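You operate a simulated robot arm through the tools that you are given. There is no shell and no other tool.

Carry out the task below with a simulated two-armed robot. There is one attempt and no reset: what you move stays moved.

Task
Pick up the clear can marked "62" from the top of the trial bench with one hand, pass it to the other hand and put it on the step of the plate rack. Set down upright: clear can.

Only the result counts: the job must be done as asked and must still hold three seconds after the hand-in. Knocking over, shifting, dropping, spilling or breaking anything else fails it.

Robot
Two 7-joint arms with two-finger parallel grippers on one trunk, on a base that moves. Base frame: it is fixed to the floor where the robot stands at the start and does not move with it; the origin is under the middle of the robot, x ahead of it, y to its left, z up. Lengths are in mm, angles in degrees, forces in N, time in s.
The left shoulder is at the start at [30, 119, 1035], the right one opposite. With the tool pointing down near the work surface each hand reaches from about 280 to 680 mm from the robot's upright axis, wherever it stands, measured 20 degrees to its own side. Places, roughly: step of the plate rack (104x20 cm) [760, 2180, 840]. Payload 3.43 kg a hand.
Tool frame (each hand has its own): the origin (TCP) lies between the finger pads and is the grasp point; the fingertips stand 30 mm ahead of it; z points along the fingers, y is the line along which they close. The gripper opens to 94 mm. The fingers are 28 mm wide and 10 mm thick; the gripper's body (50 by 96 mm) begins 55 mm behind the TCP.
Orientation is that of the tool frame in the base frame, as [roll, pitch, yaw] about the fixed x, y, z axes, in that order (R = Rz(yaw) Ry(pitch) Rx(roll)). With the fingers straight down and closing along the base's y, the tool's x points along the base's -x, its y along +y and its z along -z.

Tools
- The arms move only by the tool drive_tool. It takes "left_rows", "right_rows" or both (then of equal length, played together; a hand with none holds still); each is a list of rows, each a list of 3 entries, a list of its own where there are three numbers: the shift along the tool's x, y, z in mm, then the turn, a rotation vector about the tool's x, y, z in degrees, then the closure, from 0 (fully open) to 1 (shut). In form: [[[tx, ty, tz], [ax, ay, az], grip], ...]. A call has 1 to 20 rows; each row shifts and turns the commanded pose from where the row before left it, along the tool's axes as they then stand. Rows are played at 5 a second. More than 50 mm and 8.6 degrees between two rows, or a gripper value outside its range, and nothing of the call is played. Where a pose cannot be reached the arm comes as near as it can. A force on the tool above 40 N (or 10 N above the force at the start of the call, whichever is more), or a blocked arm, ends the call early, and 0.2 s more pass. The fingers move at their own pace (about 72 mm/s each) and stop on an object; they squeeze with about 34 N. The grip force told is the motor's: it shows also when the fingers shut on nothing. Time passes only in rows, and 0.2 s behind the last, so rows that do not move let the fingers close. It gives the time, the measured TCP pose, the force on the tool (base axes), the opening and the grip force at its end, in the units of the frame above (readings bear some noise), with the torque about the TCP (base axes, N m) and any sound that the robot's microphone picked up.
- Cameras (640 x 400 px; columns grow to the right, rows downward): "scene" is now at [22.3, 35.4, 1725.3]; the picture's right is [0.56, -0.83, 0.00], its down [-0.73, -0.49, -0.48] and it looks along [0.40, 0.27, -0.88] (base axes); focal length 271 px, centre (320, 200). "left" rides on the left gripper at [76, -14, -102] in its tool frame; the picture's right is [0.18, 0.98, 0.00], its down [-0.75, 0.14, -0.64] and it looks along [-0.63, 0.12, 0.77] (tool axes); focal length 243 px, centre (320, 200). "right" rides on the right gripper at [76, 14, -103] in its tool frame; the picture's right is [-0.18, 0.98, 0.00], its down [-0.75, -0.14, -0.64] and it looks along [-0.63, -0.12, 0.77] (tool axes); focal length 243 px, centre (320, 200). There is no depth. A picture from a camera that has moved, and an enlarged one, comes with that camera's place and axes in the base frame and with its lens.
- grab_frame(camera): a new picture of that camera. The clock stands still meanwhile.
- lift_body(by): moves the trunk up (or, below 0, down) by that many mm; the arms and the scene camera ride with it, the base frame stays. It gives what a move gives, with no picture.
- drive_base(legs): drives the robot by 1 to 6 legs, each [ahead, turn to the left] in mm and degrees, along the robot's own axes; the way and the turn of a leg run together, so that a leg with both is an arc; at most 1500 mm and 180 degrees a leg. The arms and the cameras ride along, it lands a little off, and it stops where it bumps. It gives what a move gives.
- head_to(pan, tilt): turns the head with the scene camera to pan (to the left, within 143 degrees either way) and tilt (down, from -29 to 69), counted from straight ahead of the robot. It gives what a move gives.
- close_up(camera, box): a new picture of the part [left, top, right, bottom] of that camera's present view, enlarged. The clock stands still meanwhile.
- hand_in(): hands the job in; it is judged then, once.

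Places have to be worked out from the pictures, the camera data and where the tool is seen. Open the grippers and draw the arms clear of the work before you hand the job in, unless the task says otherwise.

The tools are called as name(argument=value, ...) on one line, values as JSON. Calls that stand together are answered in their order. drive_tool: Moves the arms, as the interface text tells. Its arguments: {"type":"object","properties":{"left_rows":{"type":"array"},"right_rows":{"type":"array"}},"required":[]} The other tools are called the same way: lift_body (by) moves the trunk up or down; drive_base (legs) drives the base; head_to (pan, tilt) turns the head that bears the scene camera; grab_frame (camera) takes a picture; close_up (camera, box) takes an enlarged picture of a part of a camera's view; hand_in () hands the job in.

At the start:

```text
time: 0.0
left_eef_pos: [344.7, 488.6, 1083.0]
left_ee_rot: [180.0, 0.0, -180.0]
left_contact_force: [-0.6, -0.1, 0.3]
left_wrist_torque: [0.01, 0.01, -0.03]
left_gripper_width: 94.3
left_grip_force: 0.1
right_eef_pos: [297.4, 6.6, 1151.5]
right_ee_rot: [-180.0, 0.0, -180.0]
right_contact_force: [-0.8, -1.1, 0.8]
right_wrist_torque: [0.0, 0.03, 0.0]
right_gripper_width: 94.0
right_grip_force: 0.0
trunk travel left (down, up): [-300.0, 110.0]
robot x, y, heading: [2.0, -0.5, -0.2]
head pan, tilt (commanded): [33.9, 61.4]
```

scene: 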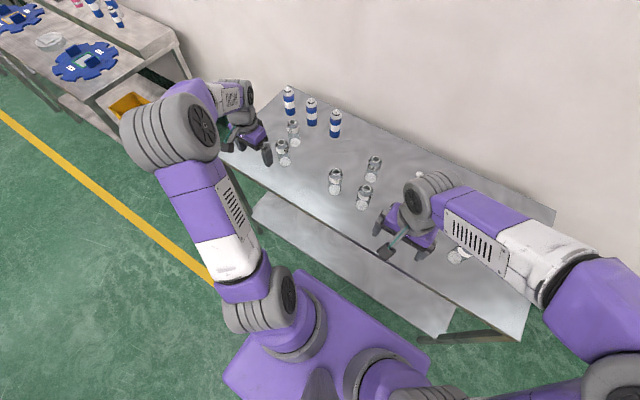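
right: 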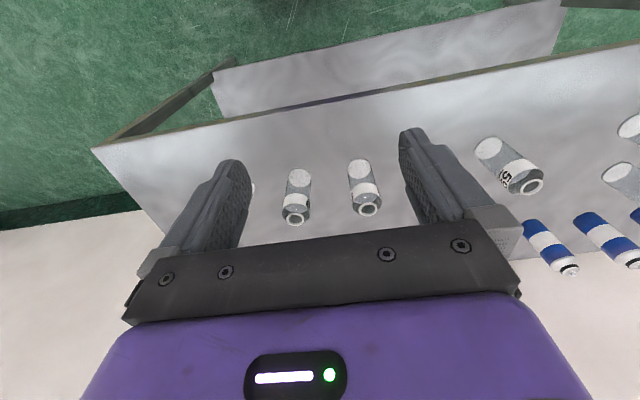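
left: 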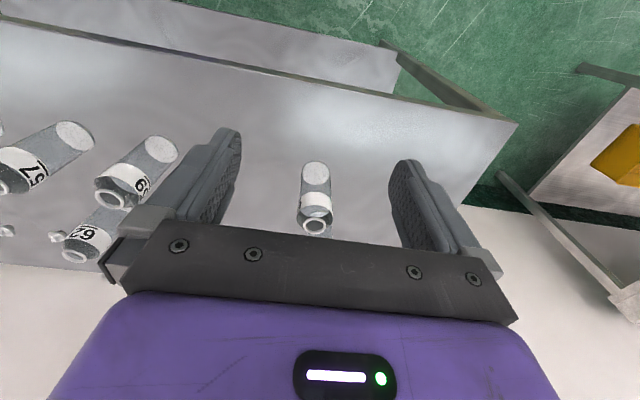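

The pictures show several clear cans with number labels on the bench; I need to find which reads "62". I take enlarged views from all cameras.

close_up(camera="left", box=[0, 90, 240, 290])

close_up(camera="scene", box=[220, 70, 420, 230])

close_up(camera="right", box=[250, 90, 640, 290])

close_up(camera="scene", box=[380, 150, 560, 300])

```text
2.00 times, centred on (120, 190) of left
camera zoom: at [267.4, 473.6, 1185.0], right [-0.18, 0.98, 0.0], down [0.75, 0.14, 0.64], along [0.63, 0.12, -0.77], focal length 485 px, centre (720, 220)
```

zoom: 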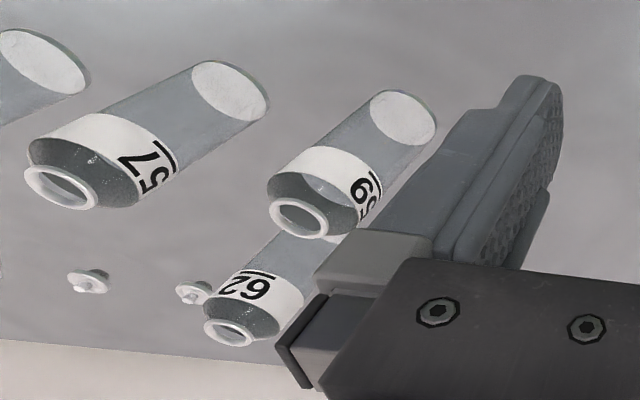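

```text
2.50 times, centred on (320, 150) of scene
camera zoom: at [22.3, 35.4, 1725.3], right [0.56, -0.83, 0.0], down [-0.73, -0.49, -0.48], along [0.4, 0.27, -0.88], focal length 678 px, centre (320, 325)
```

zoom: 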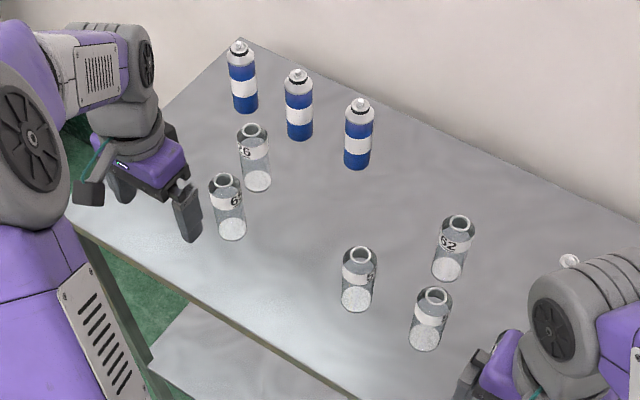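

```text
1.64 times, centred on (445, 190) of right
camera zoom: at [221.6, 19.8, 1254.3], right [0.18, 0.98, 0.0], down [0.75, -0.14, 0.64], along [0.63, -0.12, -0.77], focal length 398 px, centre (115, 216)
```

zoom: 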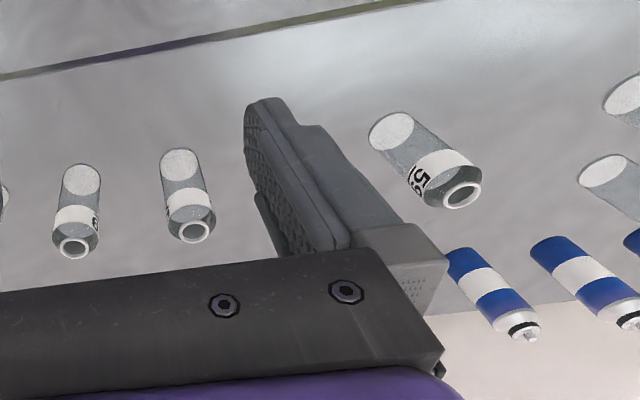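

```text
2.67 times, centred on (470, 225) of scene
camera zoom: at [22.3, 35.4, 1725.3], right [0.56, -0.83, 0.0], down [-0.73, -0.49, -0.48], along [0.4, 0.27, -0.88], focal length 723 px, centre (-80, 133)
```

zoom: 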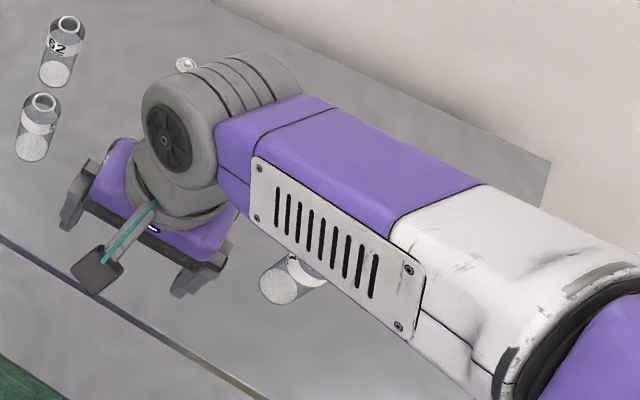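

I zoom further on the candidates to read the labels reliably.

close_up(camera="left", box=[50, 190, 130, 270])

close_up(camera="scene", box=[350, 145, 400, 195])

close_up(camera="scene", box=[270, 110, 350, 200])

grab_frame(camera="left")

```text
5.00 times, centred on (90, 230) of left
camera zoom: at [267.4, 473.6, 1185.0], right [-0.18, 0.98, 0.0], down [0.75, 0.14, 0.64], along [0.63, 0.12, -0.77], focal length 1213 px, centre (1470, 50)
```

zoom: 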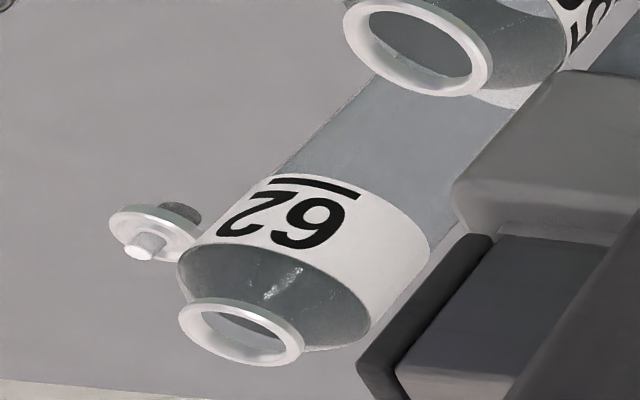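

```text
8.00 times, centred on (375, 170) of scene
camera zoom: at [22.3, 35.4, 1725.3], right [0.56, -0.83, 0.0], down [-0.73, -0.49, -0.48], along [0.4, 0.27, -0.88], focal length 2169 px, centre (-120, 440)
```

zoom: 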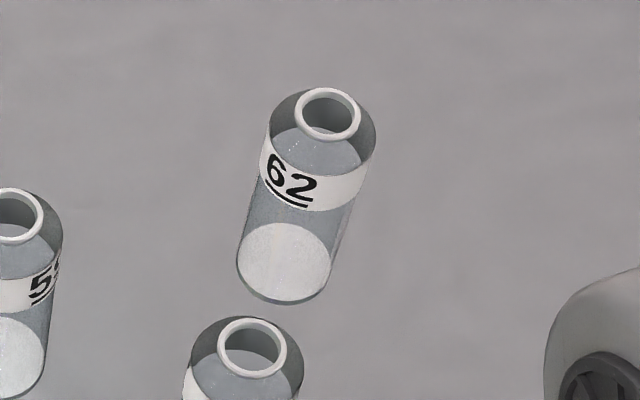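

```text
4.44 times, centred on (310, 155) of scene
camera zoom: at [22.3, 35.4, 1725.3], right [0.56, -0.83, 0.0], down [-0.73, -0.49, -0.48], along [0.4, 0.27, -0.88], focal length 1205 px, centre (364, 400)
```

zoom: 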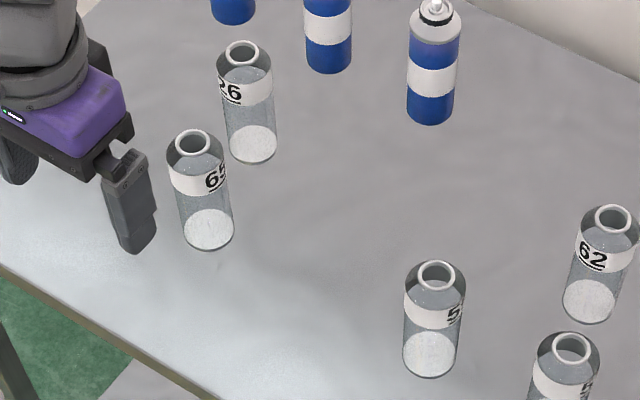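

```text
taken
camera left: at [267.4, 473.6, 1185.0], right [-0.18, 0.98, 0.0], down [0.75, 0.14, 0.64], along [0.63, 0.12, -0.77], focal length 243 px, centre (320, 200)
```

left: 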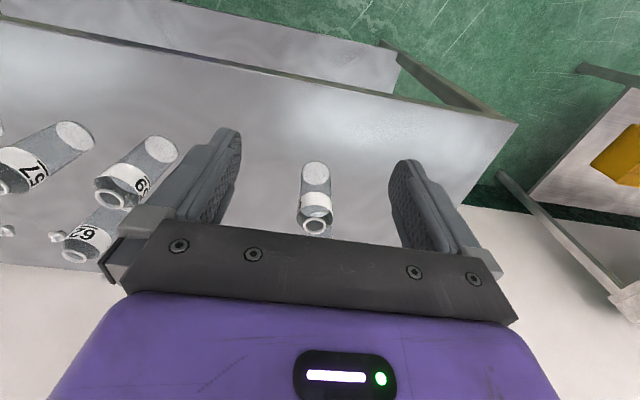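

The can "62" triangulates to about [596, 194], with base at z≈871 and mouth at z≈980, and nearby cans at about (483,166) and (478,277). Now I look at the plate rack to the left by turning the head.

head_to(pan=70, tilt=25)

grab_frame(camera="scene")

```text
time: 1.0
left_eef_pos: [344.4, 488.6, 1080.9]
left_ee_rot: [-180.0, 0.0, -180.0]
left_contact_force: [0.8, 0.1, -0.9]
left_wrist_torque: [0.01, 0.01, 0.0]
left_gripper_width: 93.9
left_grip_force: 0.0
right_eef_pos: [298.0, 5.5, 1151.7]
right_ee_rot: [-180.0, 0.1, 179.9]
right_contact_force: [-0.1, 0.7, -0.3]
right_wrist_torque: [0.01, -0.03, -0.05]
right_gripper_width: 94.0
right_grip_force: 0.0
trunk travel left (down, up): [-300.0, 110.0]
robot x, y, heading: [-0.7, -0.0, -0.2]
head pan, tilt (commanded): [70.0, 25.0]
```

```text
taken
camera scene: at [-0.1, 85.8, 1777.0], right [0.94, -0.34, 0.0], down [-0.15, -0.4, -0.91], along [0.31, 0.85, -0.42], focal length 271 px, centre (320, 200)
```

scene: 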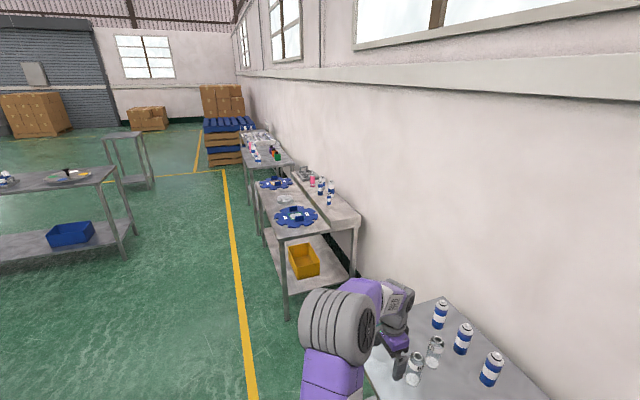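

close_up(camera="scene", box=[230, 120, 390, 320])

close_up(camera="scene", box=[250, 155, 370, 230])

```text
2.00 times, centred on (310, 220) of scene
camera zoom: at [-0.1, 85.8, 1777.0], right [0.94, -0.34, 0.0], down [-0.15, -0.4, -0.91], along [0.31, 0.85, -0.42], focal length 542 px, centre (340, 160)
```

zoom: 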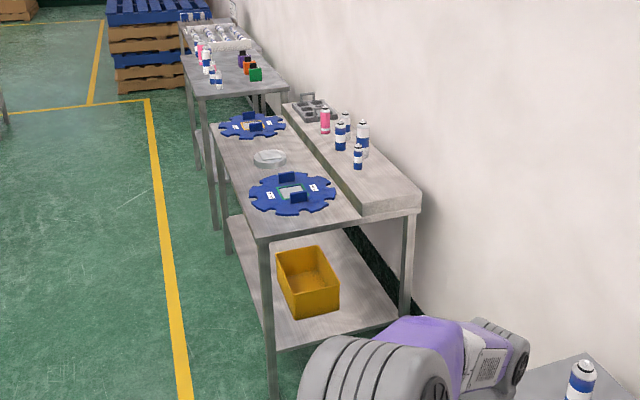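

```text
5.33 times, centred on (310, 192) of scene
camera zoom: at [-0.1, 85.8, 1777.0], right [0.94, -0.34, 0.0], down [-0.15, -0.4, -0.91], along [0.31, 0.85, -0.42], focal length 1446 px, centre (373, 240)
```

zoom: 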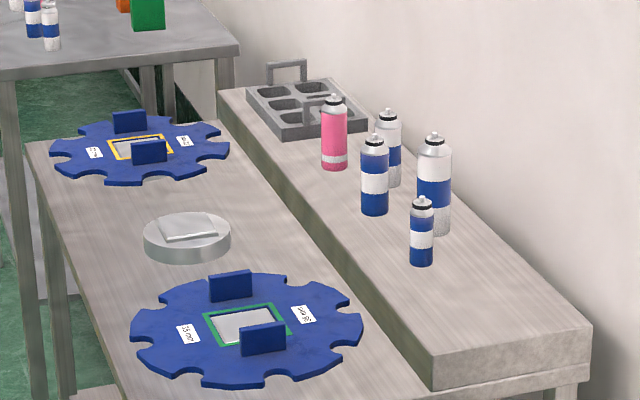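

The rack's step is the raised back strip (x≈650–860, from y≈1620), its near end (y up to ≈1850) is free; the lower tabletop's front edge is near x≈260. I look down at my own base and the bench edge to learn the clearances.

head_to(pan=0, tilt=69)

grab_frame(camera="scene")

head_to(pan=90, tilt=69)

grab_frame(camera="scene")

```text
time: 2.4
left_eef_pos: [345.5, 488.2, 1081.9]
left_ee_rot: [-180.0, 0.1, 180.0]
left_contact_force: [0.4, 0.0, 0.6]
left_wrist_torque: [-0.01, 0.01, -0.01]
left_gripper_width: 94.0
left_grip_force: 0.1
right_eef_pos: [297.6, 6.6, 1151.0]
right_ee_rot: [-180.0, 0.0, 180.0]
right_contact_force: [0.2, 0.1, -0.9]
right_wrist_torque: [0.01, -0.02, 0.03]
right_gripper_width: 93.9
right_grip_force: 0.1
trunk travel left (down, up): [-300.0, 110.0]
robot x, y, heading: [1.1, -3.6, -0.1]
head pan, tilt (commanded): [0.0, 68.8]
```

```text
taken
camera scene: at [24.2, -0.7, 1717.6], right [0.0, -1.0, 0.0], down [-0.93, 0.0, -0.36], along [0.36, 0.0, -0.93], focal length 271 px, centre (320, 200)
```

scene: 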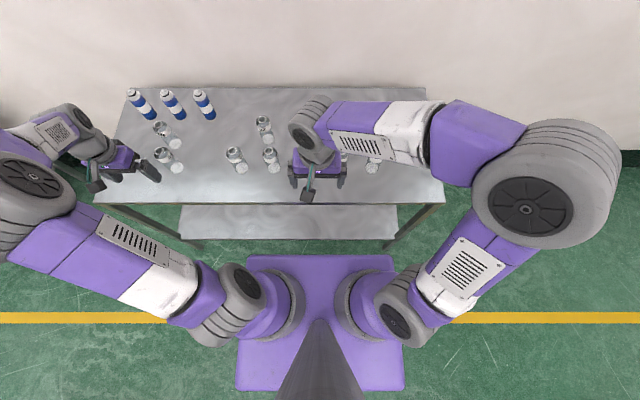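

```text
time: 4.1
left_eef_pos: [343.8, 487.1, 1081.9]
left_ee_rot: [180.0, 0.0, -180.0]
left_contact_force: [0.9, -0.2, 0.3]
left_wrist_torque: [-0.01, -0.03, -0.02]
left_gripper_width: 94.2
left_grip_force: 0.1
right_eef_pos: [297.4, 6.5, 1150.3]
right_ee_rot: [-179.9, -0.1, 180.0]
right_contact_force: [0.4, -0.2, -1.2]
right_wrist_torque: [-0.02, 0.0, -0.02]
right_gripper_width: 94.0
right_grip_force: 0.0
trunk travel left (down, up): [-300.0, 110.0]
robot x, y, heading: [-2.0, -2.1, 0.5]
head pan, tilt (commanded): [90.0, 68.8]
```

```text
taken
camera scene: at [-31.6, 55.1, 1717.6], right [1.0, 0.0, 0.0], down [0.0, -0.93, -0.36], along [0.0, 0.36, -0.93], focal length 271 px, centre (320, 200)
```

scene: 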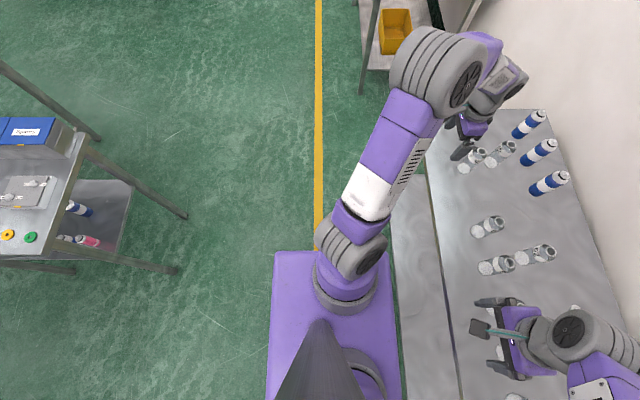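

The bench front edge is at x≈350 and the robot's torso hides its base. I begin the pick: the right hand moves aside and the left hand travels high (fingertips about 70 mm above the cans) to just short of can "62".

drive_tool(left_rows=[[[-25, -36.5, 0], [0, 0, 0], 0], [[-25, -36.5, 0], [0, 0, 0], 0], [[-25, -36.5, 0], [0, 0, 0], 0], [[-25, -36.5, 0], [0, 0, 0], 0], [[-25, -36.5, 0], [0, 0, 0], 0], [[-25, -36.5, 0], [0, 0, 0], 0], [[-25, -36.5, 0], [0, 0, 0], 0], [[-25, -36.5, 0], [0, 0, 0], 0]], right_rows=[[[10, -25, 0], [0, 0, 0], 0], [[10, -25, 0], [0, 0, 0], 0], [[0, -25, 0], [0, 0, 0], 0], [[0, -25, 0], [0, 0, 0], 0], [[0, -25, 0], [0, 0, 0], 0], [[0, -25, 0], [0, 0, 0], 0], [[0, 0, 0], [0, 0, 0], 0], [[0, 0, 0], [0, 0, 0], 0]])

grab_frame(camera="left")

head_to(pan=0, tilt=60)

grab_frame(camera="scene")

```text
time: 5.9
left_eef_pos: [547.6, 192.7, 1082.4]
left_ee_rot: [179.9, 0.0, -179.9]
left_contact_force: [-0.3, 0.6, 0.2]
left_wrist_torque: [0.02, 0.03, 0.01]
left_gripper_width: 93.9
left_grip_force: 0.1
right_eef_pos: [279.3, -145.3, 1148.0]
right_ee_rot: [179.9, 0.0, 180.0]
right_contact_force: [0.5, -1.1, -0.4]
right_wrist_torque: [0.0, 0.01, 0.02]
right_gripper_width: 94.1
right_grip_force: 0.0
trunk travel left (down, up): [-300.0, 110.0]
robot x, y, heading: [-1.6, 0.8, -0.1]
head pan, tilt (commanded): [90.0, 68.8]
```

```text
taken
camera left: at [471.7, 178.8, 1186.7], right [-0.18, 0.98, 0.0], down [0.75, 0.14, 0.64], along [0.63, 0.12, -0.77], focal length 243 px, centre (320, 200)
```

left: 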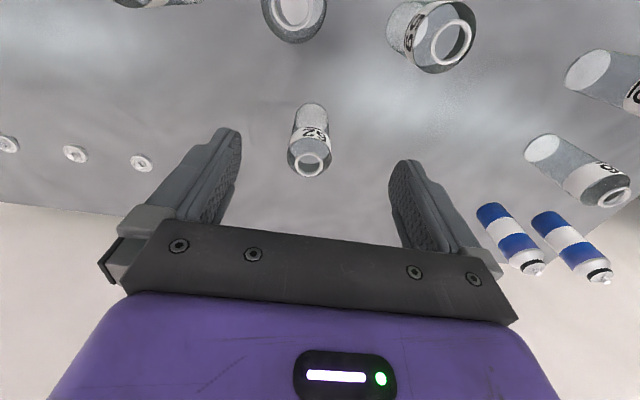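

```text
time: 7.5
left_eef_pos: [546.9, 194.3, 1083.9]
left_ee_rot: [-180.0, 0.0, -179.9]
left_contact_force: [-0.4, 0.0, -0.6]
left_wrist_torque: [0.03, 0.0, 0.03]
left_gripper_width: 94.0
left_grip_force: 0.1
right_eef_pos: [278.2, -144.1, 1149.7]
right_ee_rot: [179.9, 0.0, -179.9]
right_contact_force: [0.0, -1.2, 0.0]
right_wrist_torque: [-0.03, -0.01, 0.03]
right_gripper_width: 94.1
right_grip_force: 0.0
trunk travel left (down, up): [-300.0, 110.0]
robot x, y, heading: [0.0, 1.2, 0.3]
head pan, tilt (commanded): [0.0, 60.0]
```

```text
taken
camera scene: at [34.9, -0.7, 1727.0], right [0.0, -1.0, 0.0], down [-0.87, 0.0, -0.5], along [0.5, 0.0, -0.87], focal length 271 px, centre (320, 200)
```

scene: 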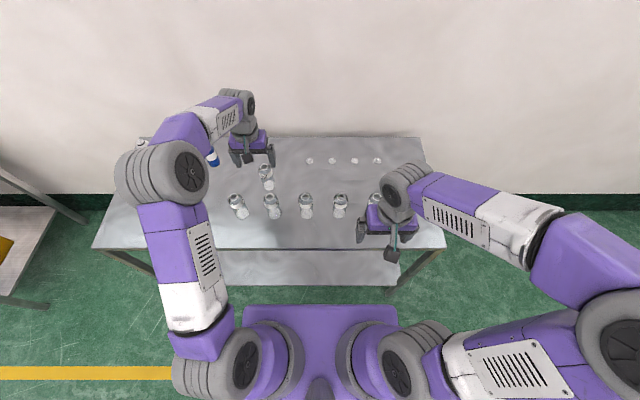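

The label "62" is confirmed on the can now between the fingers. I zoom in for exact centre and heights.

close_up(camera="left", box=[260, 80, 360, 190])

close_up(camera="scene", box=[210, 120, 320, 230])

```text
3.64 times, centred on (310, 135) of left
camera zoom: at [470.5, 180.8, 1187.0], right [-0.18, 0.98, 0.0], down [0.75, 0.14, 0.64], along [0.63, 0.12, -0.77], focal length 882 px, centre (356, 436)
```

zoom: 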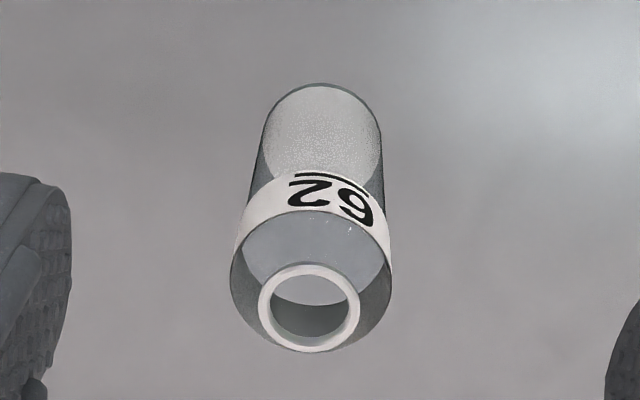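

```text
3.64 times, centred on (265, 175) of scene
camera zoom: at [34.9, -0.7, 1727.0], right [0.0, -1.0, 0.0], down [-0.87, 0.0, -0.5], along [0.5, 0.0, -0.87], focal length 986 px, centre (520, 291)
```

zoom: 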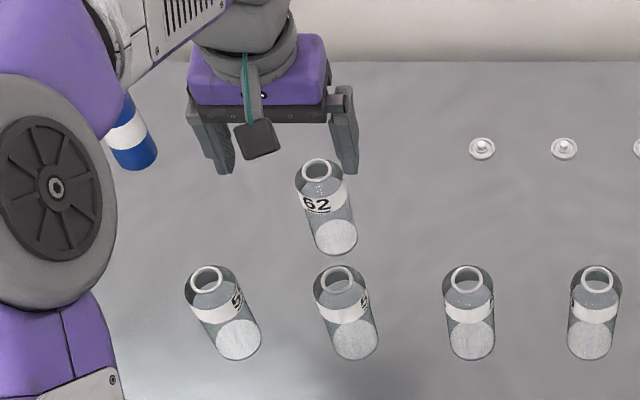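

Refined: can axis ≈ (600, 192.5), mouth z≈974, base z≈855. I move the left hand over it to z≈1030 (tips still above the mouth) for a second view to pin height.

drive_tool(left_rows=[[[-25, -1, 0], [0, 0, 0], 0], [[-28, -1, 0], [0, 0, 0], 0], [[0, 0, 25], [0, 0, 0], 0], [[0, 0, 25], [0, 0, 0], 0], [[0, 0, 0], [0, 0, 0], 0]])

close_up(camera="left", box=[240, 40, 400, 240])

close_up(camera="scene", box=[210, 100, 320, 230])

```text
time: 8.7
left_eef_pos: [600.6, 193.4, 1032.1]
left_ee_rot: [-179.9, -0.1, 180.0]
left_contact_force: [-0.2, -1.1, -0.7]
left_wrist_torque: [-0.02, 0.0, 0.02]
left_gripper_width: 93.9
left_grip_force: 0.0
right_eef_pos: [279.5, -143.2, 1149.6]
right_ee_rot: [-179.9, 0.1, 180.0]
right_contact_force: [0.2, -0.1, 0.2]
right_wrist_torque: [0.03, -0.01, 0.01]
right_gripper_width: 93.9
right_grip_force: 0.0
trunk travel left (down, up): [-300.0, 110.0]
robot x, y, heading: [3.0, -2.2, -0.2]
head pan, tilt (commanded): [0.0, 60.0]
```

```text
2.00 times, centred on (320, 140) of left
camera zoom: at [522.7, 179.3, 1135.1], right [-0.18, 0.98, 0.0], down [0.75, 0.14, 0.64], along [0.63, 0.12, -0.77], focal length 485 px, centre (320, 320)
```

zoom: 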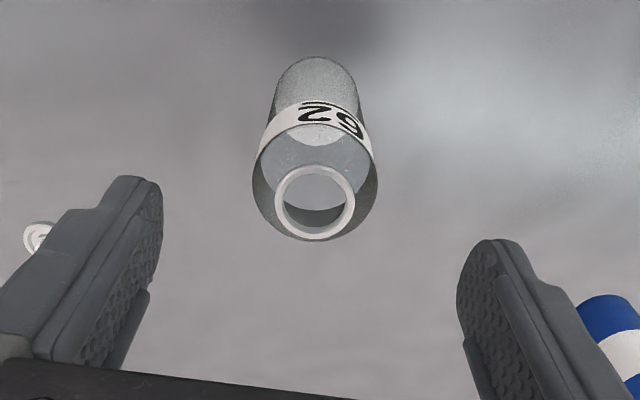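

```text
3.08 times, centred on (265, 165) of scene
camera zoom: at [34.4, -0.9, 1727.0], right [0.0, -1.0, 0.0], down [-0.87, 0.0, -0.5], along [0.5, 0.0, -0.87], focal length 834 px, centre (489, 308)
```

zoom: 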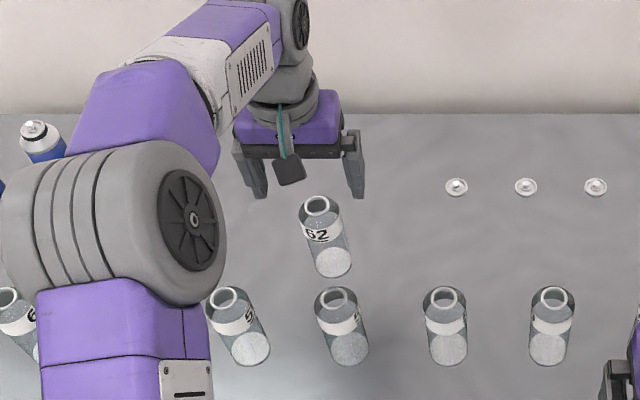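

The can axis fixes at (600.3, 192.0), mouth z≈975, base z≈853, diameter ≈48. I descend the open left hand to TCP z≈942 so it holds only the top part.

drive_tool(left_rows=[[[0, -1, 20], [0, 0, 0], 0], [[0, 0, 20], [0, 0, 0], 0], [[0, 0, 20], [0, 0, 0], 0], [[0, 0, 20], [0, 0, 0], 0], [[0, 0, 10], [0, 0, 0], 0], [[0, 0, 0], [0, 0, 0], 0]])

close_up(camera="left", box=[200, 0, 440, 240])

close_up(camera="scene", box=[210, 100, 320, 230])

```text
time: 10.1
left_eef_pos: [598.3, 192.9, 941.8]
left_ee_rot: [-180.0, 0.0, 180.0]
left_contact_force: [0.1, -0.4, -0.5]
left_wrist_torque: [0.03, 0.02, 0.0]
left_gripper_width: 94.0
left_grip_force: 0.1
right_eef_pos: [280.1, -144.3, 1149.3]
right_ee_rot: [-180.0, 0.0, 179.9]
right_contact_force: [-0.5, -0.5, 0.2]
right_wrist_torque: [0.01, 0.01, 0.03]
right_gripper_width: 93.7
right_grip_force: 0.1
trunk travel left (down, up): [-300.0, 110.0]
robot x, y, heading: [0.9, 2.5, 0.1]
head pan, tilt (commanded): [0.0, 60.0]
```

```text
1.67 times, centred on (320, 120) of left
camera zoom: at [521.1, 177.6, 1044.7], right [-0.18, 0.98, 0.0], down [0.75, 0.14, 0.64], along [0.63, 0.12, -0.77], focal length 404 px, centre (320, 333)
```

zoom: 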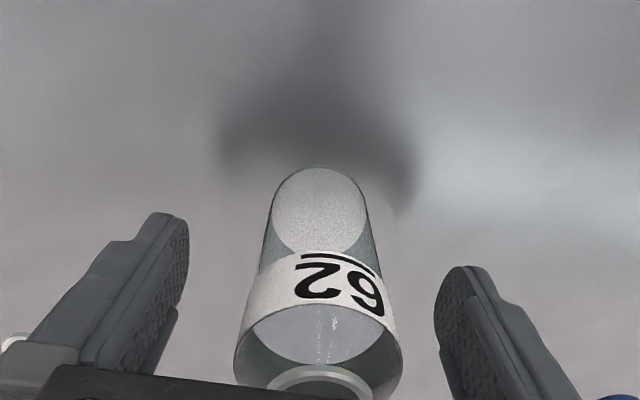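

```text
3.08 times, centred on (265, 165) of scene
camera zoom: at [34.9, -0.8, 1727.0], right [0.0, -1.0, 0.0], down [-0.87, 0.0, -0.5], along [0.5, 0.0, -0.87], focal length 834 px, centre (489, 308)
```

zoom: 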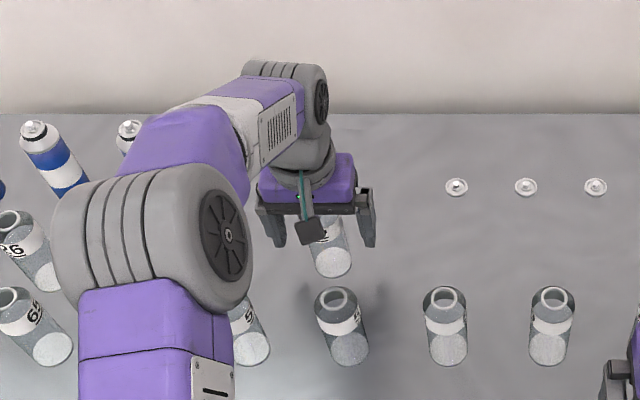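

The can is centred between the fingers. I close the left gripper on it.

drive_tool(left_rows=[[[0, 0, 0], [0, 0, 0], 0.3], [[0, 0, 0], [0, 0, 0], 0.6], [[0, 0, 0], [0, 0, 0], 1], [[0, 0, 0], [0, 0, 0], 1], [[0, 0, 0], [0, 0, 0], 1]])

close_up(camera="left", box=[200, 0, 440, 240])

```text
time: 11.3
left_eef_pos: [597.9, 192.7, 941.2]
left_ee_rot: [180.0, 0.0, -180.0]
left_contact_force: [0.2, 0.3, 0.0]
left_wrist_torque: [0.03, -0.01, 0.04]
left_gripper_width: 43.7
left_grip_force: 33.8
right_eef_pos: [278.9, -143.3, 1148.8]
right_ee_rot: [180.0, 0.0, -179.9]
right_contact_force: [0.0, 0.1, -0.1]
right_wrist_torque: [0.02, 0.02, 0.03]
right_gripper_width: 94.2
right_grip_force: 0.1
trunk travel left (down, up): [-300.0, 110.0]
robot x, y, heading: [-1.9, 1.6, 0.1]
head pan, tilt (commanded): [0.0, 60.0]
```

```text
1.67 times, centred on (320, 120) of left
camera zoom: at [521.1, 177.5, 1044.9], right [-0.18, 0.98, 0.0], down [0.75, 0.14, 0.64], along [0.63, 0.12, -0.77], focal length 404 px, centre (320, 333)
```

zoom: 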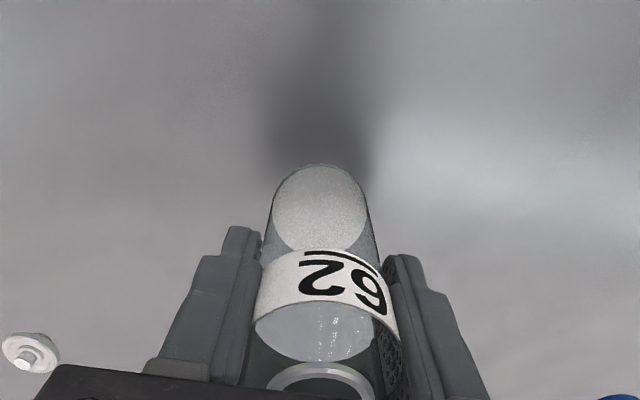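

Left holds the can (width 43.7, 34 N). I lift it straight up about 200 mm and check.

drive_tool(left_rows=[[[0, 0, -10], [0, 0, 0], 1], [[0, 0, -20], [0, 0, 0], 1], [[0, 0, -35], [0, 0, 0], 1], [[0, 0, -35], [0, 0, 0], 1], [[0, 0, -35], [0, 0, 0], 1], [[0, 0, -35], [0, 0, 0], 1], [[0, 0, -35], [0, 0, 0], 1], [[0, 0, 0], [0, 0, 0], 1]])

grab_frame(camera="left")

grab_frame(camera="scene")

```text
time: 13.1
left_eef_pos: [596.7, 194.1, 1145.8]
left_ee_rot: [-180.0, 0.0, -180.0]
left_contact_force: [0.2, 0.3, -0.2]
left_wrist_torque: [-0.02, 0.05, 0.02]
left_gripper_width: 43.6
left_grip_force: 33.8
right_eef_pos: [279.8, -143.1, 1149.0]
right_ee_rot: [-180.0, -0.1, -180.0]
right_contact_force: [-0.4, -0.7, 0.1]
right_wrist_torque: [-0.02, 0.03, -0.03]
right_gripper_width: 93.7
right_grip_force: 0.1
trunk travel left (down, up): [-300.0, 110.0]
robot x, y, heading: [-1.1, 2.0, 0.0]
head pan, tilt (commanded): [0.0, 60.0]
```

```text
taken
camera left: at [521.4, 180.1, 1248.9], right [-0.18, 0.98, 0.0], down [0.75, 0.14, 0.64], along [0.63, 0.12, -0.77], focal length 243 px, centre (320, 200)
```

left: 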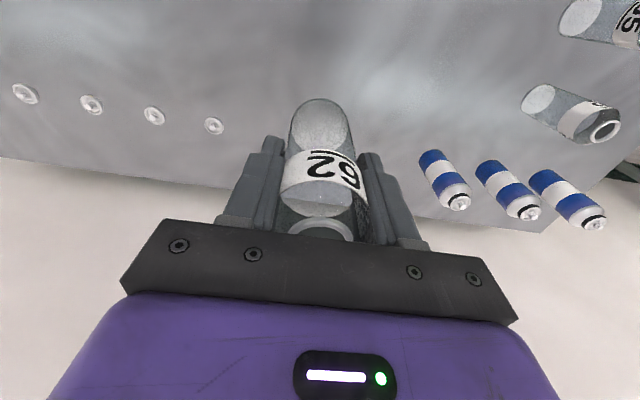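

```text
taken
camera scene: at [35.5, -0.7, 1726.9], right [0.0, -1.0, 0.0], down [-0.87, 0.0, -0.5], along [0.5, 0.0, -0.87], focal length 271 px, centre (320, 200)
```

scene: 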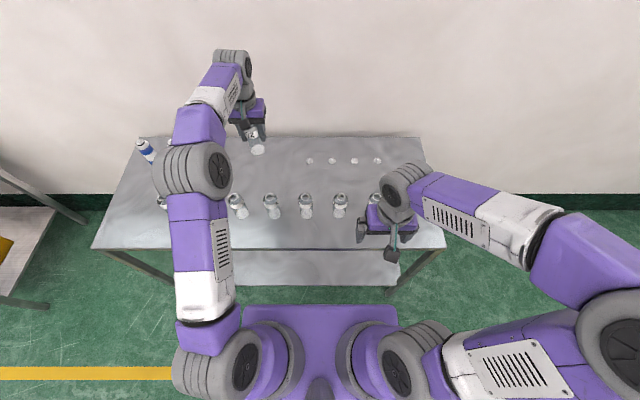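

The can hangs upright. Now I prepare the right hand: move it further right/up and yaw it +90° (camera to the right side) so it can later approach the can from the right.

drive_tool(right_rows=[[[-15, -30, -12], [0, 0, 0], 0], [[-15, -30, -12], [0, 0, 0], 0], [[-15, -30, -12], [0, 0, 0], 0], [[0, 0, 0], [0, 0, -8], 0], [[0, 0, 0], [0, 0, -8.2], 0], [[0, 0, 0], [0, 0, -8.2], 0], [[0, 0, 0], [0, 0, -8.2], 0], [[0, 0, 0], [0, 0, -8.2], 0], [[0, 0, 0], [0, 0, -8.2], 0], [[0, 0, 0], [0, 0, -8.2], 0], [[0, 0, 0], [0, 0, -8.2], 0], [[0, 0, 0], [0, 0, -8.2], 0], [[0, 0, 0], [0, 0, -8.2], 0], [[0, 0, 0], [0, 0, -8.2], 0], [[0, 0, 0], [0, 0, 0], 0]])

grab_frame(camera="scene")

```text
time: 16.3
left_eef_pos: [598.0, 195.9, 1144.3]
left_ee_rot: [180.0, 0.0, 180.0]
left_contact_force: [-0.3, -0.1, -0.4]
left_wrist_torque: [0.01, 0.0, 0.01]
left_gripper_width: 43.7
left_grip_force: 34.0
right_eef_pos: [324.3, -232.9, 1186.4]
right_ee_rot: [-179.9, 0.0, -89.9]
right_contact_force: [-0.7, 0.4, 0.6]
right_wrist_torque: [-0.03, 0.02, 0.03]
right_gripper_width: 94.0
right_grip_force: 0.0
trunk travel left (down, up): [-300.0, 110.0]
robot x, y, heading: [-1.4, -2.0, 0.2]
head pan, tilt (commanded): [0.0, 60.0]
```

```text
taken
camera scene: at [35.0, -0.8, 1727.0], right [0.0, -1.0, 0.0], down [-0.87, 0.0, -0.5], along [0.5, 0.0, -0.87], focal length 271 px, centre (320, 200)
```

scene: 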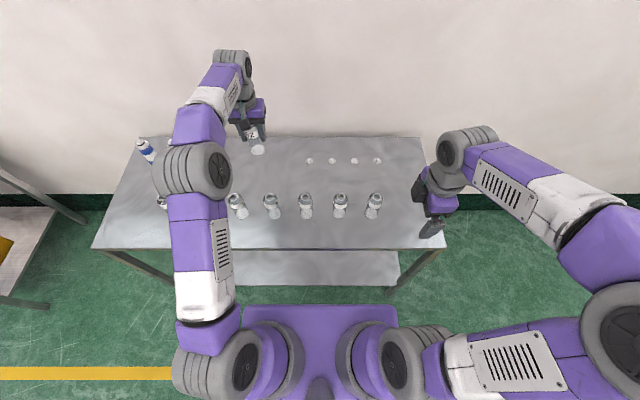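

Yaw achieved. Now the right hand tilts 52° (fingers pointing left, 38° below horizontal), while the left carries the can toward (440, 30).

drive_tool(left_rows=[[[20, -20, 0], [0, 0, 0], 1], [[30, -30, 0], [0, 0, 0], 1], [[30, -32, 0], [0, 0, 0], 1], [[30, -32, 0], [0, 0, 0], 1], [[30, -32, 0], [0, 0, 0], 1], [[18, -20, 0], [0, 0, 0], 1], [[0, 0, 0], [0, 0, 0], 1]], right_rows=[[[0, 0, 0], [0, -8, 0], 0], [[0, 0, 0], [0, -8, 0], 0], [[0, 0, 0], [0, -8, 0], 0], [[0, 0, 0], [0, -8, 0], 0], [[0, 0, 0], [0, -8, 0], 0], [[0, 0, 0], [0, -8, 0], 0], [[0, 0, 0], [0, -4, 0], 0]])

grab_frame(camera="scene")

grab_frame(camera="right")

```text
time: 17.9
left_eef_pos: [440.7, 26.4, 1146.7]
left_ee_rot: [180.0, 0.0, -180.0]
left_contact_force: [-0.9, -0.6, -0.3]
left_wrist_torque: [0.02, -0.02, -0.03]
left_gripper_width: 43.6
left_grip_force: 34.4
right_eef_pos: [322.1, -234.6, 1188.3]
right_ee_rot: [-179.9, 52.1, -90.0]
right_contact_force: [0.1, 0.1, -0.2]
right_wrist_torque: [-0.02, -0.03, -0.01]
right_gripper_width: 93.5
right_grip_force: 0.1
trunk travel left (down, up): [-300.0, 110.0]
robot x, y, heading: [1.7, -1.8, 0.3]
head pan, tilt (commanded): [0.0, 60.0]
```

```text
taken
camera scene: at [35.2, -0.5, 1727.0], right [0.0, -1.0, 0.0], down [-0.87, 0.0, -0.5], along [0.5, 0.0, -0.87], focal length 271 px, centre (320, 200)
```

scene: 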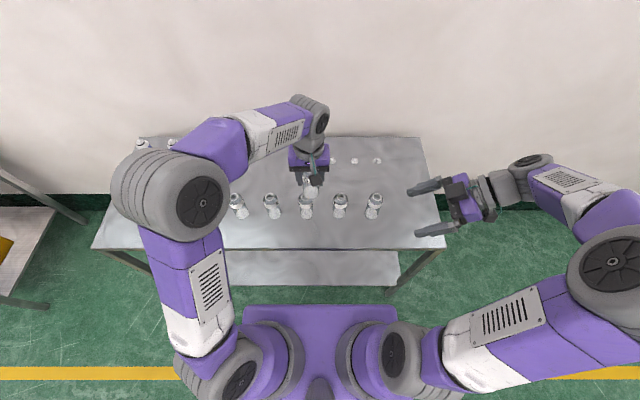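

```text
taken
camera right: at [309.2, -362.2, 1191.2], right [-0.98, 0.11, 0.14], down [0.14, -0.04, 0.99], along [0.12, 0.99, 0.03], focal length 243 px, centre (320, 200)
```

right: 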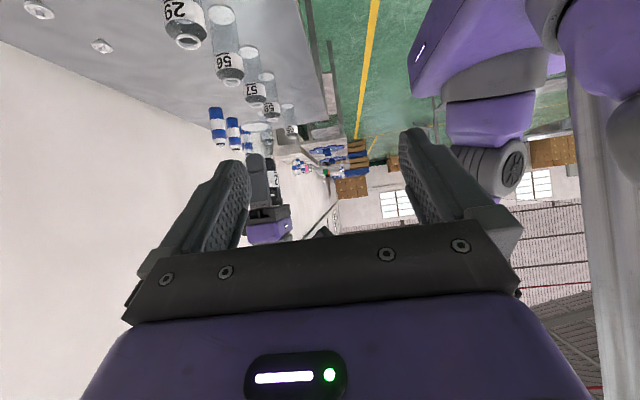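

The right hand now points left with a 38° downward slope, and the left is at (440, 26, 1147). Next the left yaws −90° about vertical so its camera is on the far side and its fingers are out of the right hand's way.

drive_tool(left_rows=[[[0, 0, 0], [0, 0, 8], 1], [[0, 0, 0], [0, 0, 8.2], 1], [[0, 0, 0], [0, 0, 8.2], 1], [[0, 0, 0], [0, 0, 8.2], 1], [[0, 0, 0], [0, 0, 8.2], 1], [[0, 0, 0], [0, 0, 8.2], 1], [[0, 0, 0], [0, 0, 8.2], 1], [[0, 0, 0], [0, 0, 8.2], 1], [[0, 0, 0], [0, 0, 8.2], 1], [[0, 0, 0], [0, 0, 8.2], 1], [[0, 0, 0], [0, 0, 8.2], 1], [[0, 0, 0], [0, 0, 0], 1]])

grab_frame(camera="scene")

grab_frame(camera="left")

```text
time: 20.5
left_eef_pos: [440.7, 28.3, 1147.8]
left_ee_rot: [-180.0, 0.0, 89.9]
left_contact_force: [-0.2, 0.7, -0.7]
left_wrist_torque: [-0.01, -0.02, -0.04]
left_gripper_width: 43.8
left_grip_force: 34.2
right_eef_pos: [323.9, -234.0, 1189.2]
right_ee_rot: [180.0, 52.0, -90.0]
right_contact_force: [1.0, 1.8, 0.4]
right_wrist_torque: [-0.01, 0.02, 0.0]
right_gripper_width: 94.2
right_grip_force: 0.1
trunk travel left (down, up): [-300.0, 110.0]
robot x, y, heading: [3.6, -2.1, 0.1]
head pan, tilt (commanded): [0.0, 60.0]
```

```text
taken
camera scene: at [35.0, -0.9, 1727.0], right [0.0, -1.0, 0.0], down [-0.87, 0.0, -0.5], along [0.5, 0.0, -0.87], focal length 271 px, centre (320, 200)
```

scene: 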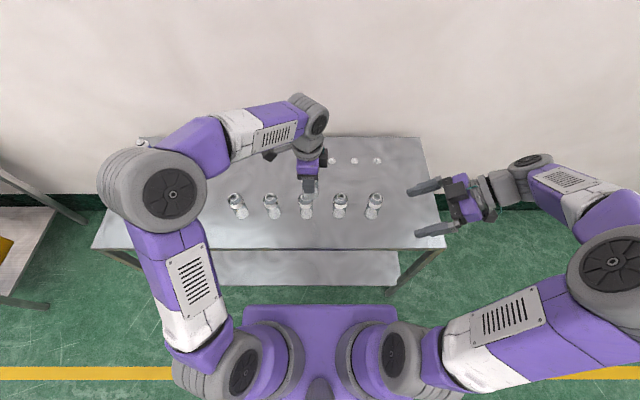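

```text
taken
camera left: at [425.2, 103.5, 1251.0], right [0.98, 0.18, 0.0], down [0.14, -0.75, 0.64], along [0.12, -0.63, -0.77], focal length 243 px, centre (320, 200)
```

left: 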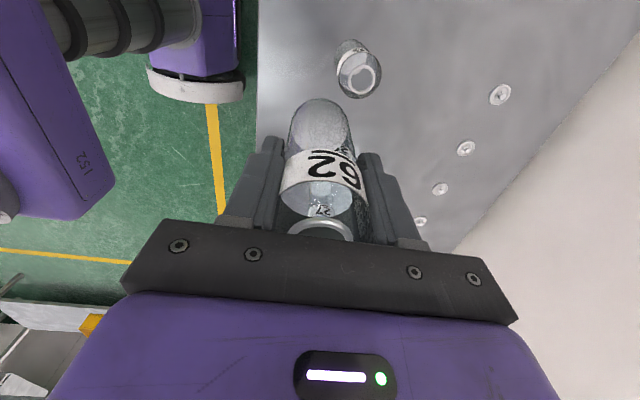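

The can (axis ≈ (440.7, 26.3), base ≈1061, held from base+57 up) is ready to be taken low. I tilt the right hand to a 34° slope and bring it to a pre-grasp ~110 mm back along its axis.

drive_tool(right_rows=[[[0, 0, 0], [0, -4, 0], 0], [[-12.2, -23.4, 29.3], [0, 0, 0], 0], [[-12.2, -23.4, 29.3], [0, 0, 0], 0], [[-12.2, -23.4, 29.3], [0, 0, 0], 0], [[-12.2, -23.4, 29.3], [0, 0, 0], 0], [[-12.2, -23.4, 29.3], [0, 0, 0], 0], [[0, 0, 0], [0, 0, 0], 0], [[0, 0, 0], [0, 0, 0], 0]])

grab_frame(camera="right")

grab_frame(camera="left")

grab_frame(camera="scene")

```text
time: 22.3
left_eef_pos: [440.7, 27.9, 1148.8]
left_ee_rot: [-179.9, 0.0, 90.1]
left_contact_force: [-0.1, 0.0, 0.1]
left_wrist_torque: [-0.04, -0.01, -0.01]
left_gripper_width: 43.5
left_grip_force: 34.1
right_eef_pos: [438.7, -75.7, 1153.9]
right_ee_rot: [-180.0, 56.0, -90.0]
right_contact_force: [-0.3, 0.6, -0.2]
right_wrist_torque: [-0.01, -0.02, 0.03]
right_gripper_width: 94.1
right_grip_force: 0.0
trunk travel left (down, up): [-300.0, 110.0]
robot x, y, heading: [0.9, 1.4, 0.1]
head pan, tilt (commanded): [0.0, 60.0]
```

```text
taken
camera right: at [424.6, -204.3, 1149.0], right [-0.98, 0.1, 0.15], down [0.14, -0.11, 0.98], along [0.12, 0.99, 0.09], focal length 243 px, centre (320, 200)
```

right: 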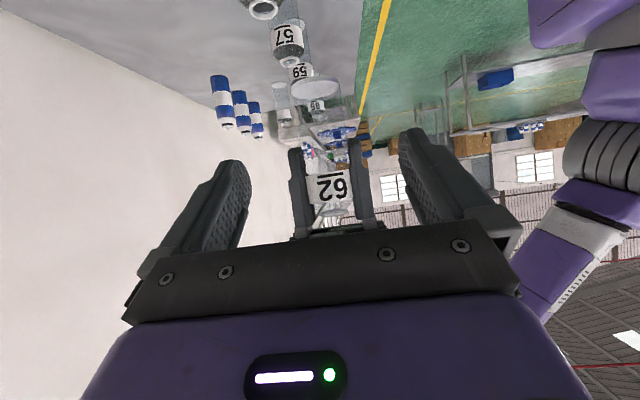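

```text
taken
camera left: at [425.4, 103.6, 1250.9], right [0.98, 0.18, 0.0], down [0.14, -0.75, 0.64], along [0.12, -0.63, -0.77], focal length 243 px, centre (320, 200)
```

left: 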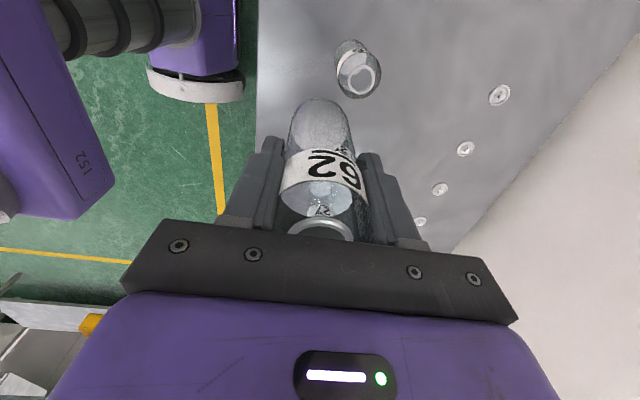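

```text
taken
camera scene: at [35.5, -0.6, 1727.0], right [0.0, -1.0, 0.0], down [-0.87, 0.0, -0.5], along [0.5, 0.0, -0.87], focal length 271 px, centre (320, 200)
```

scene: 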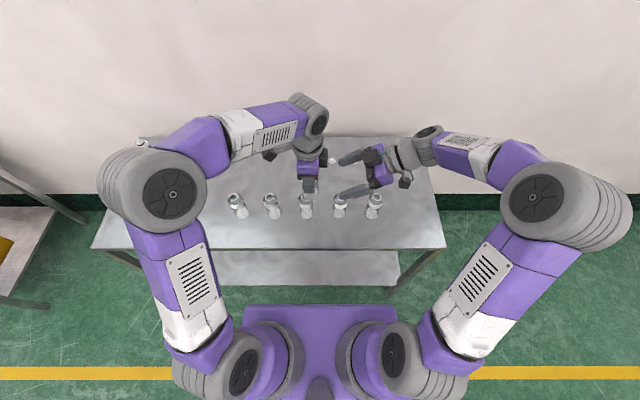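

I check the geometry of the can's base and the left fingertips in the right camera enlarged.

close_up(camera="right", box=[240, 60, 400, 240])

close_up(camera="scene", box=[270, 110, 420, 220])

```text
2.22 times, centred on (320, 150) of right
camera zoom: at [424.6, -204.3, 1149.0], right [-0.98, 0.1, 0.15], down [0.14, -0.11, 0.98], along [0.12, 0.99, 0.09], focal length 539 px, centre (320, 311)
```

zoom: 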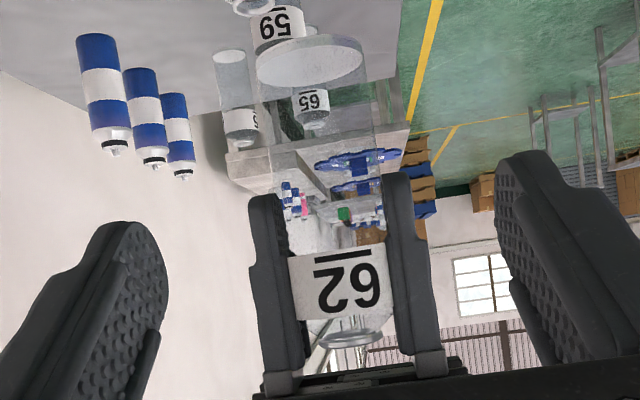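

```text
3.64 times, centred on (345, 165) of scene
camera zoom: at [35.5, -0.6, 1727.0], right [0.0, -1.0, 0.0], down [-0.87, 0.0, -0.5], along [0.5, 0.0, -0.87], focal length 986 px, centre (229, 327)
```

zoom: 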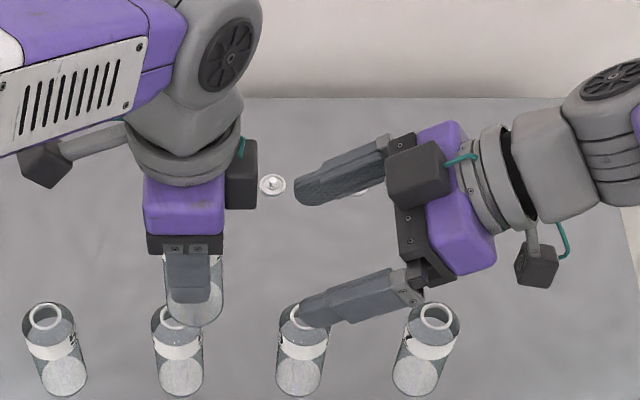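

The base reads ≈1067 (can ≈115 tall), so the free lower zone is about 51 mm. I flatten the right hand to a 30° slope, align with x=440.7, then advance 60 mm along the axis and look.

drive_tool(right_rows=[[[0, 0, 0], [0, -4, 0], 0], [[4.7, -2, 1.7], [0, 0, 0], 0], [[0, 0, 0], [0, 0, 0], 0], [[0, 0, 20], [0, 0, 0], 0], [[0, 0, 20], [0, 0, 0], 0], [[0, 0, 20], [0, 0, 0], 0], [[0, 0, 0], [0, 0, 0], 0], [[0, 0, 0], [0, 0, 0], 0]])

close_up(camera="right", box=[160, 20, 480, 240])

close_up(camera="scene", box=[270, 110, 420, 220])

grab_frame(camera="left")

```text
time: 24.1
left_eef_pos: [439.8, 27.1, 1147.4]
left_ee_rot: [-179.9, 0.0, 90.0]
left_contact_force: [-0.8, 0.8, -1.8]
left_wrist_torque: [0.0, 0.02, 0.0]
left_gripper_width: 43.6
left_grip_force: 33.3
right_eef_pos: [442.7, -27.8, 1121.1]
right_ee_rot: [-180.0, 59.9, -90.0]
right_contact_force: [0.7, -0.4, -0.7]
right_wrist_torque: [-0.03, 0.0, -0.02]
right_gripper_width: 94.1
right_grip_force: 0.1
trunk travel left (down, up): [-300.0, 110.0]
robot x, y, heading: [-1.3, 0.8, -0.1]
head pan, tilt (commanded): [0.0, 60.0]
```

```text
1.82 times, centred on (320, 130) of right
camera zoom: at [427.9, -155.4, 1105.6], right [-0.98, 0.09, 0.16], down [0.14, -0.18, 0.97], along [0.12, 0.98, 0.16], focal length 441 px, centre (320, 327)
```

zoom: 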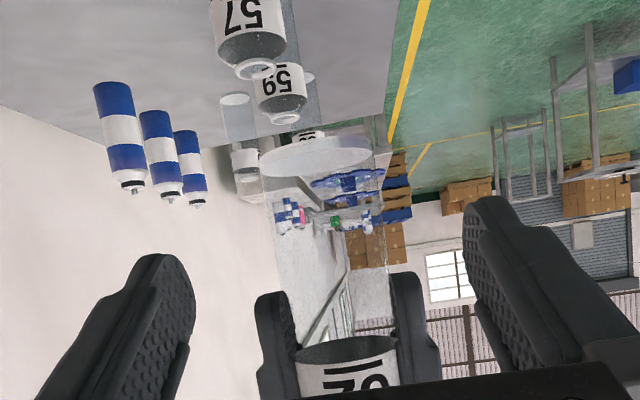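

```text
3.64 times, centred on (345, 165) of scene
camera zoom: at [35.1, -0.7, 1727.0], right [0.0, -1.0, 0.0], down [-0.87, 0.0, -0.5], along [0.5, 0.0, -0.87], focal length 986 px, centre (229, 327)
```

zoom: 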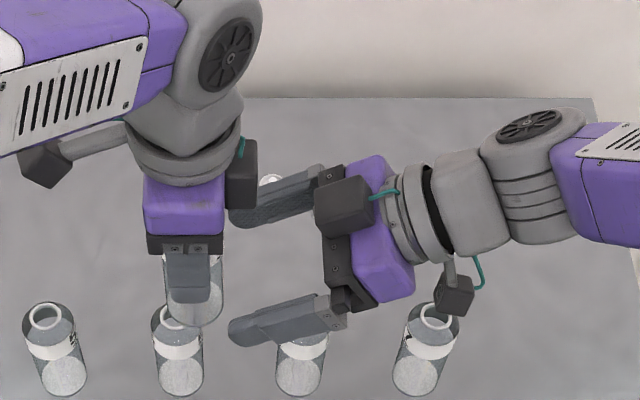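

```text
taken
camera left: at [425.1, 103.6, 1251.0], right [0.98, 0.18, 0.0], down [0.14, -0.75, 0.64], along [0.12, -0.63, -0.77], focal length 243 px, centre (320, 200)
```

left: 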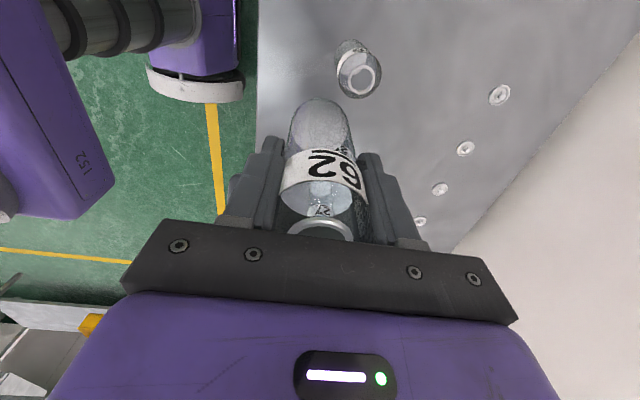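

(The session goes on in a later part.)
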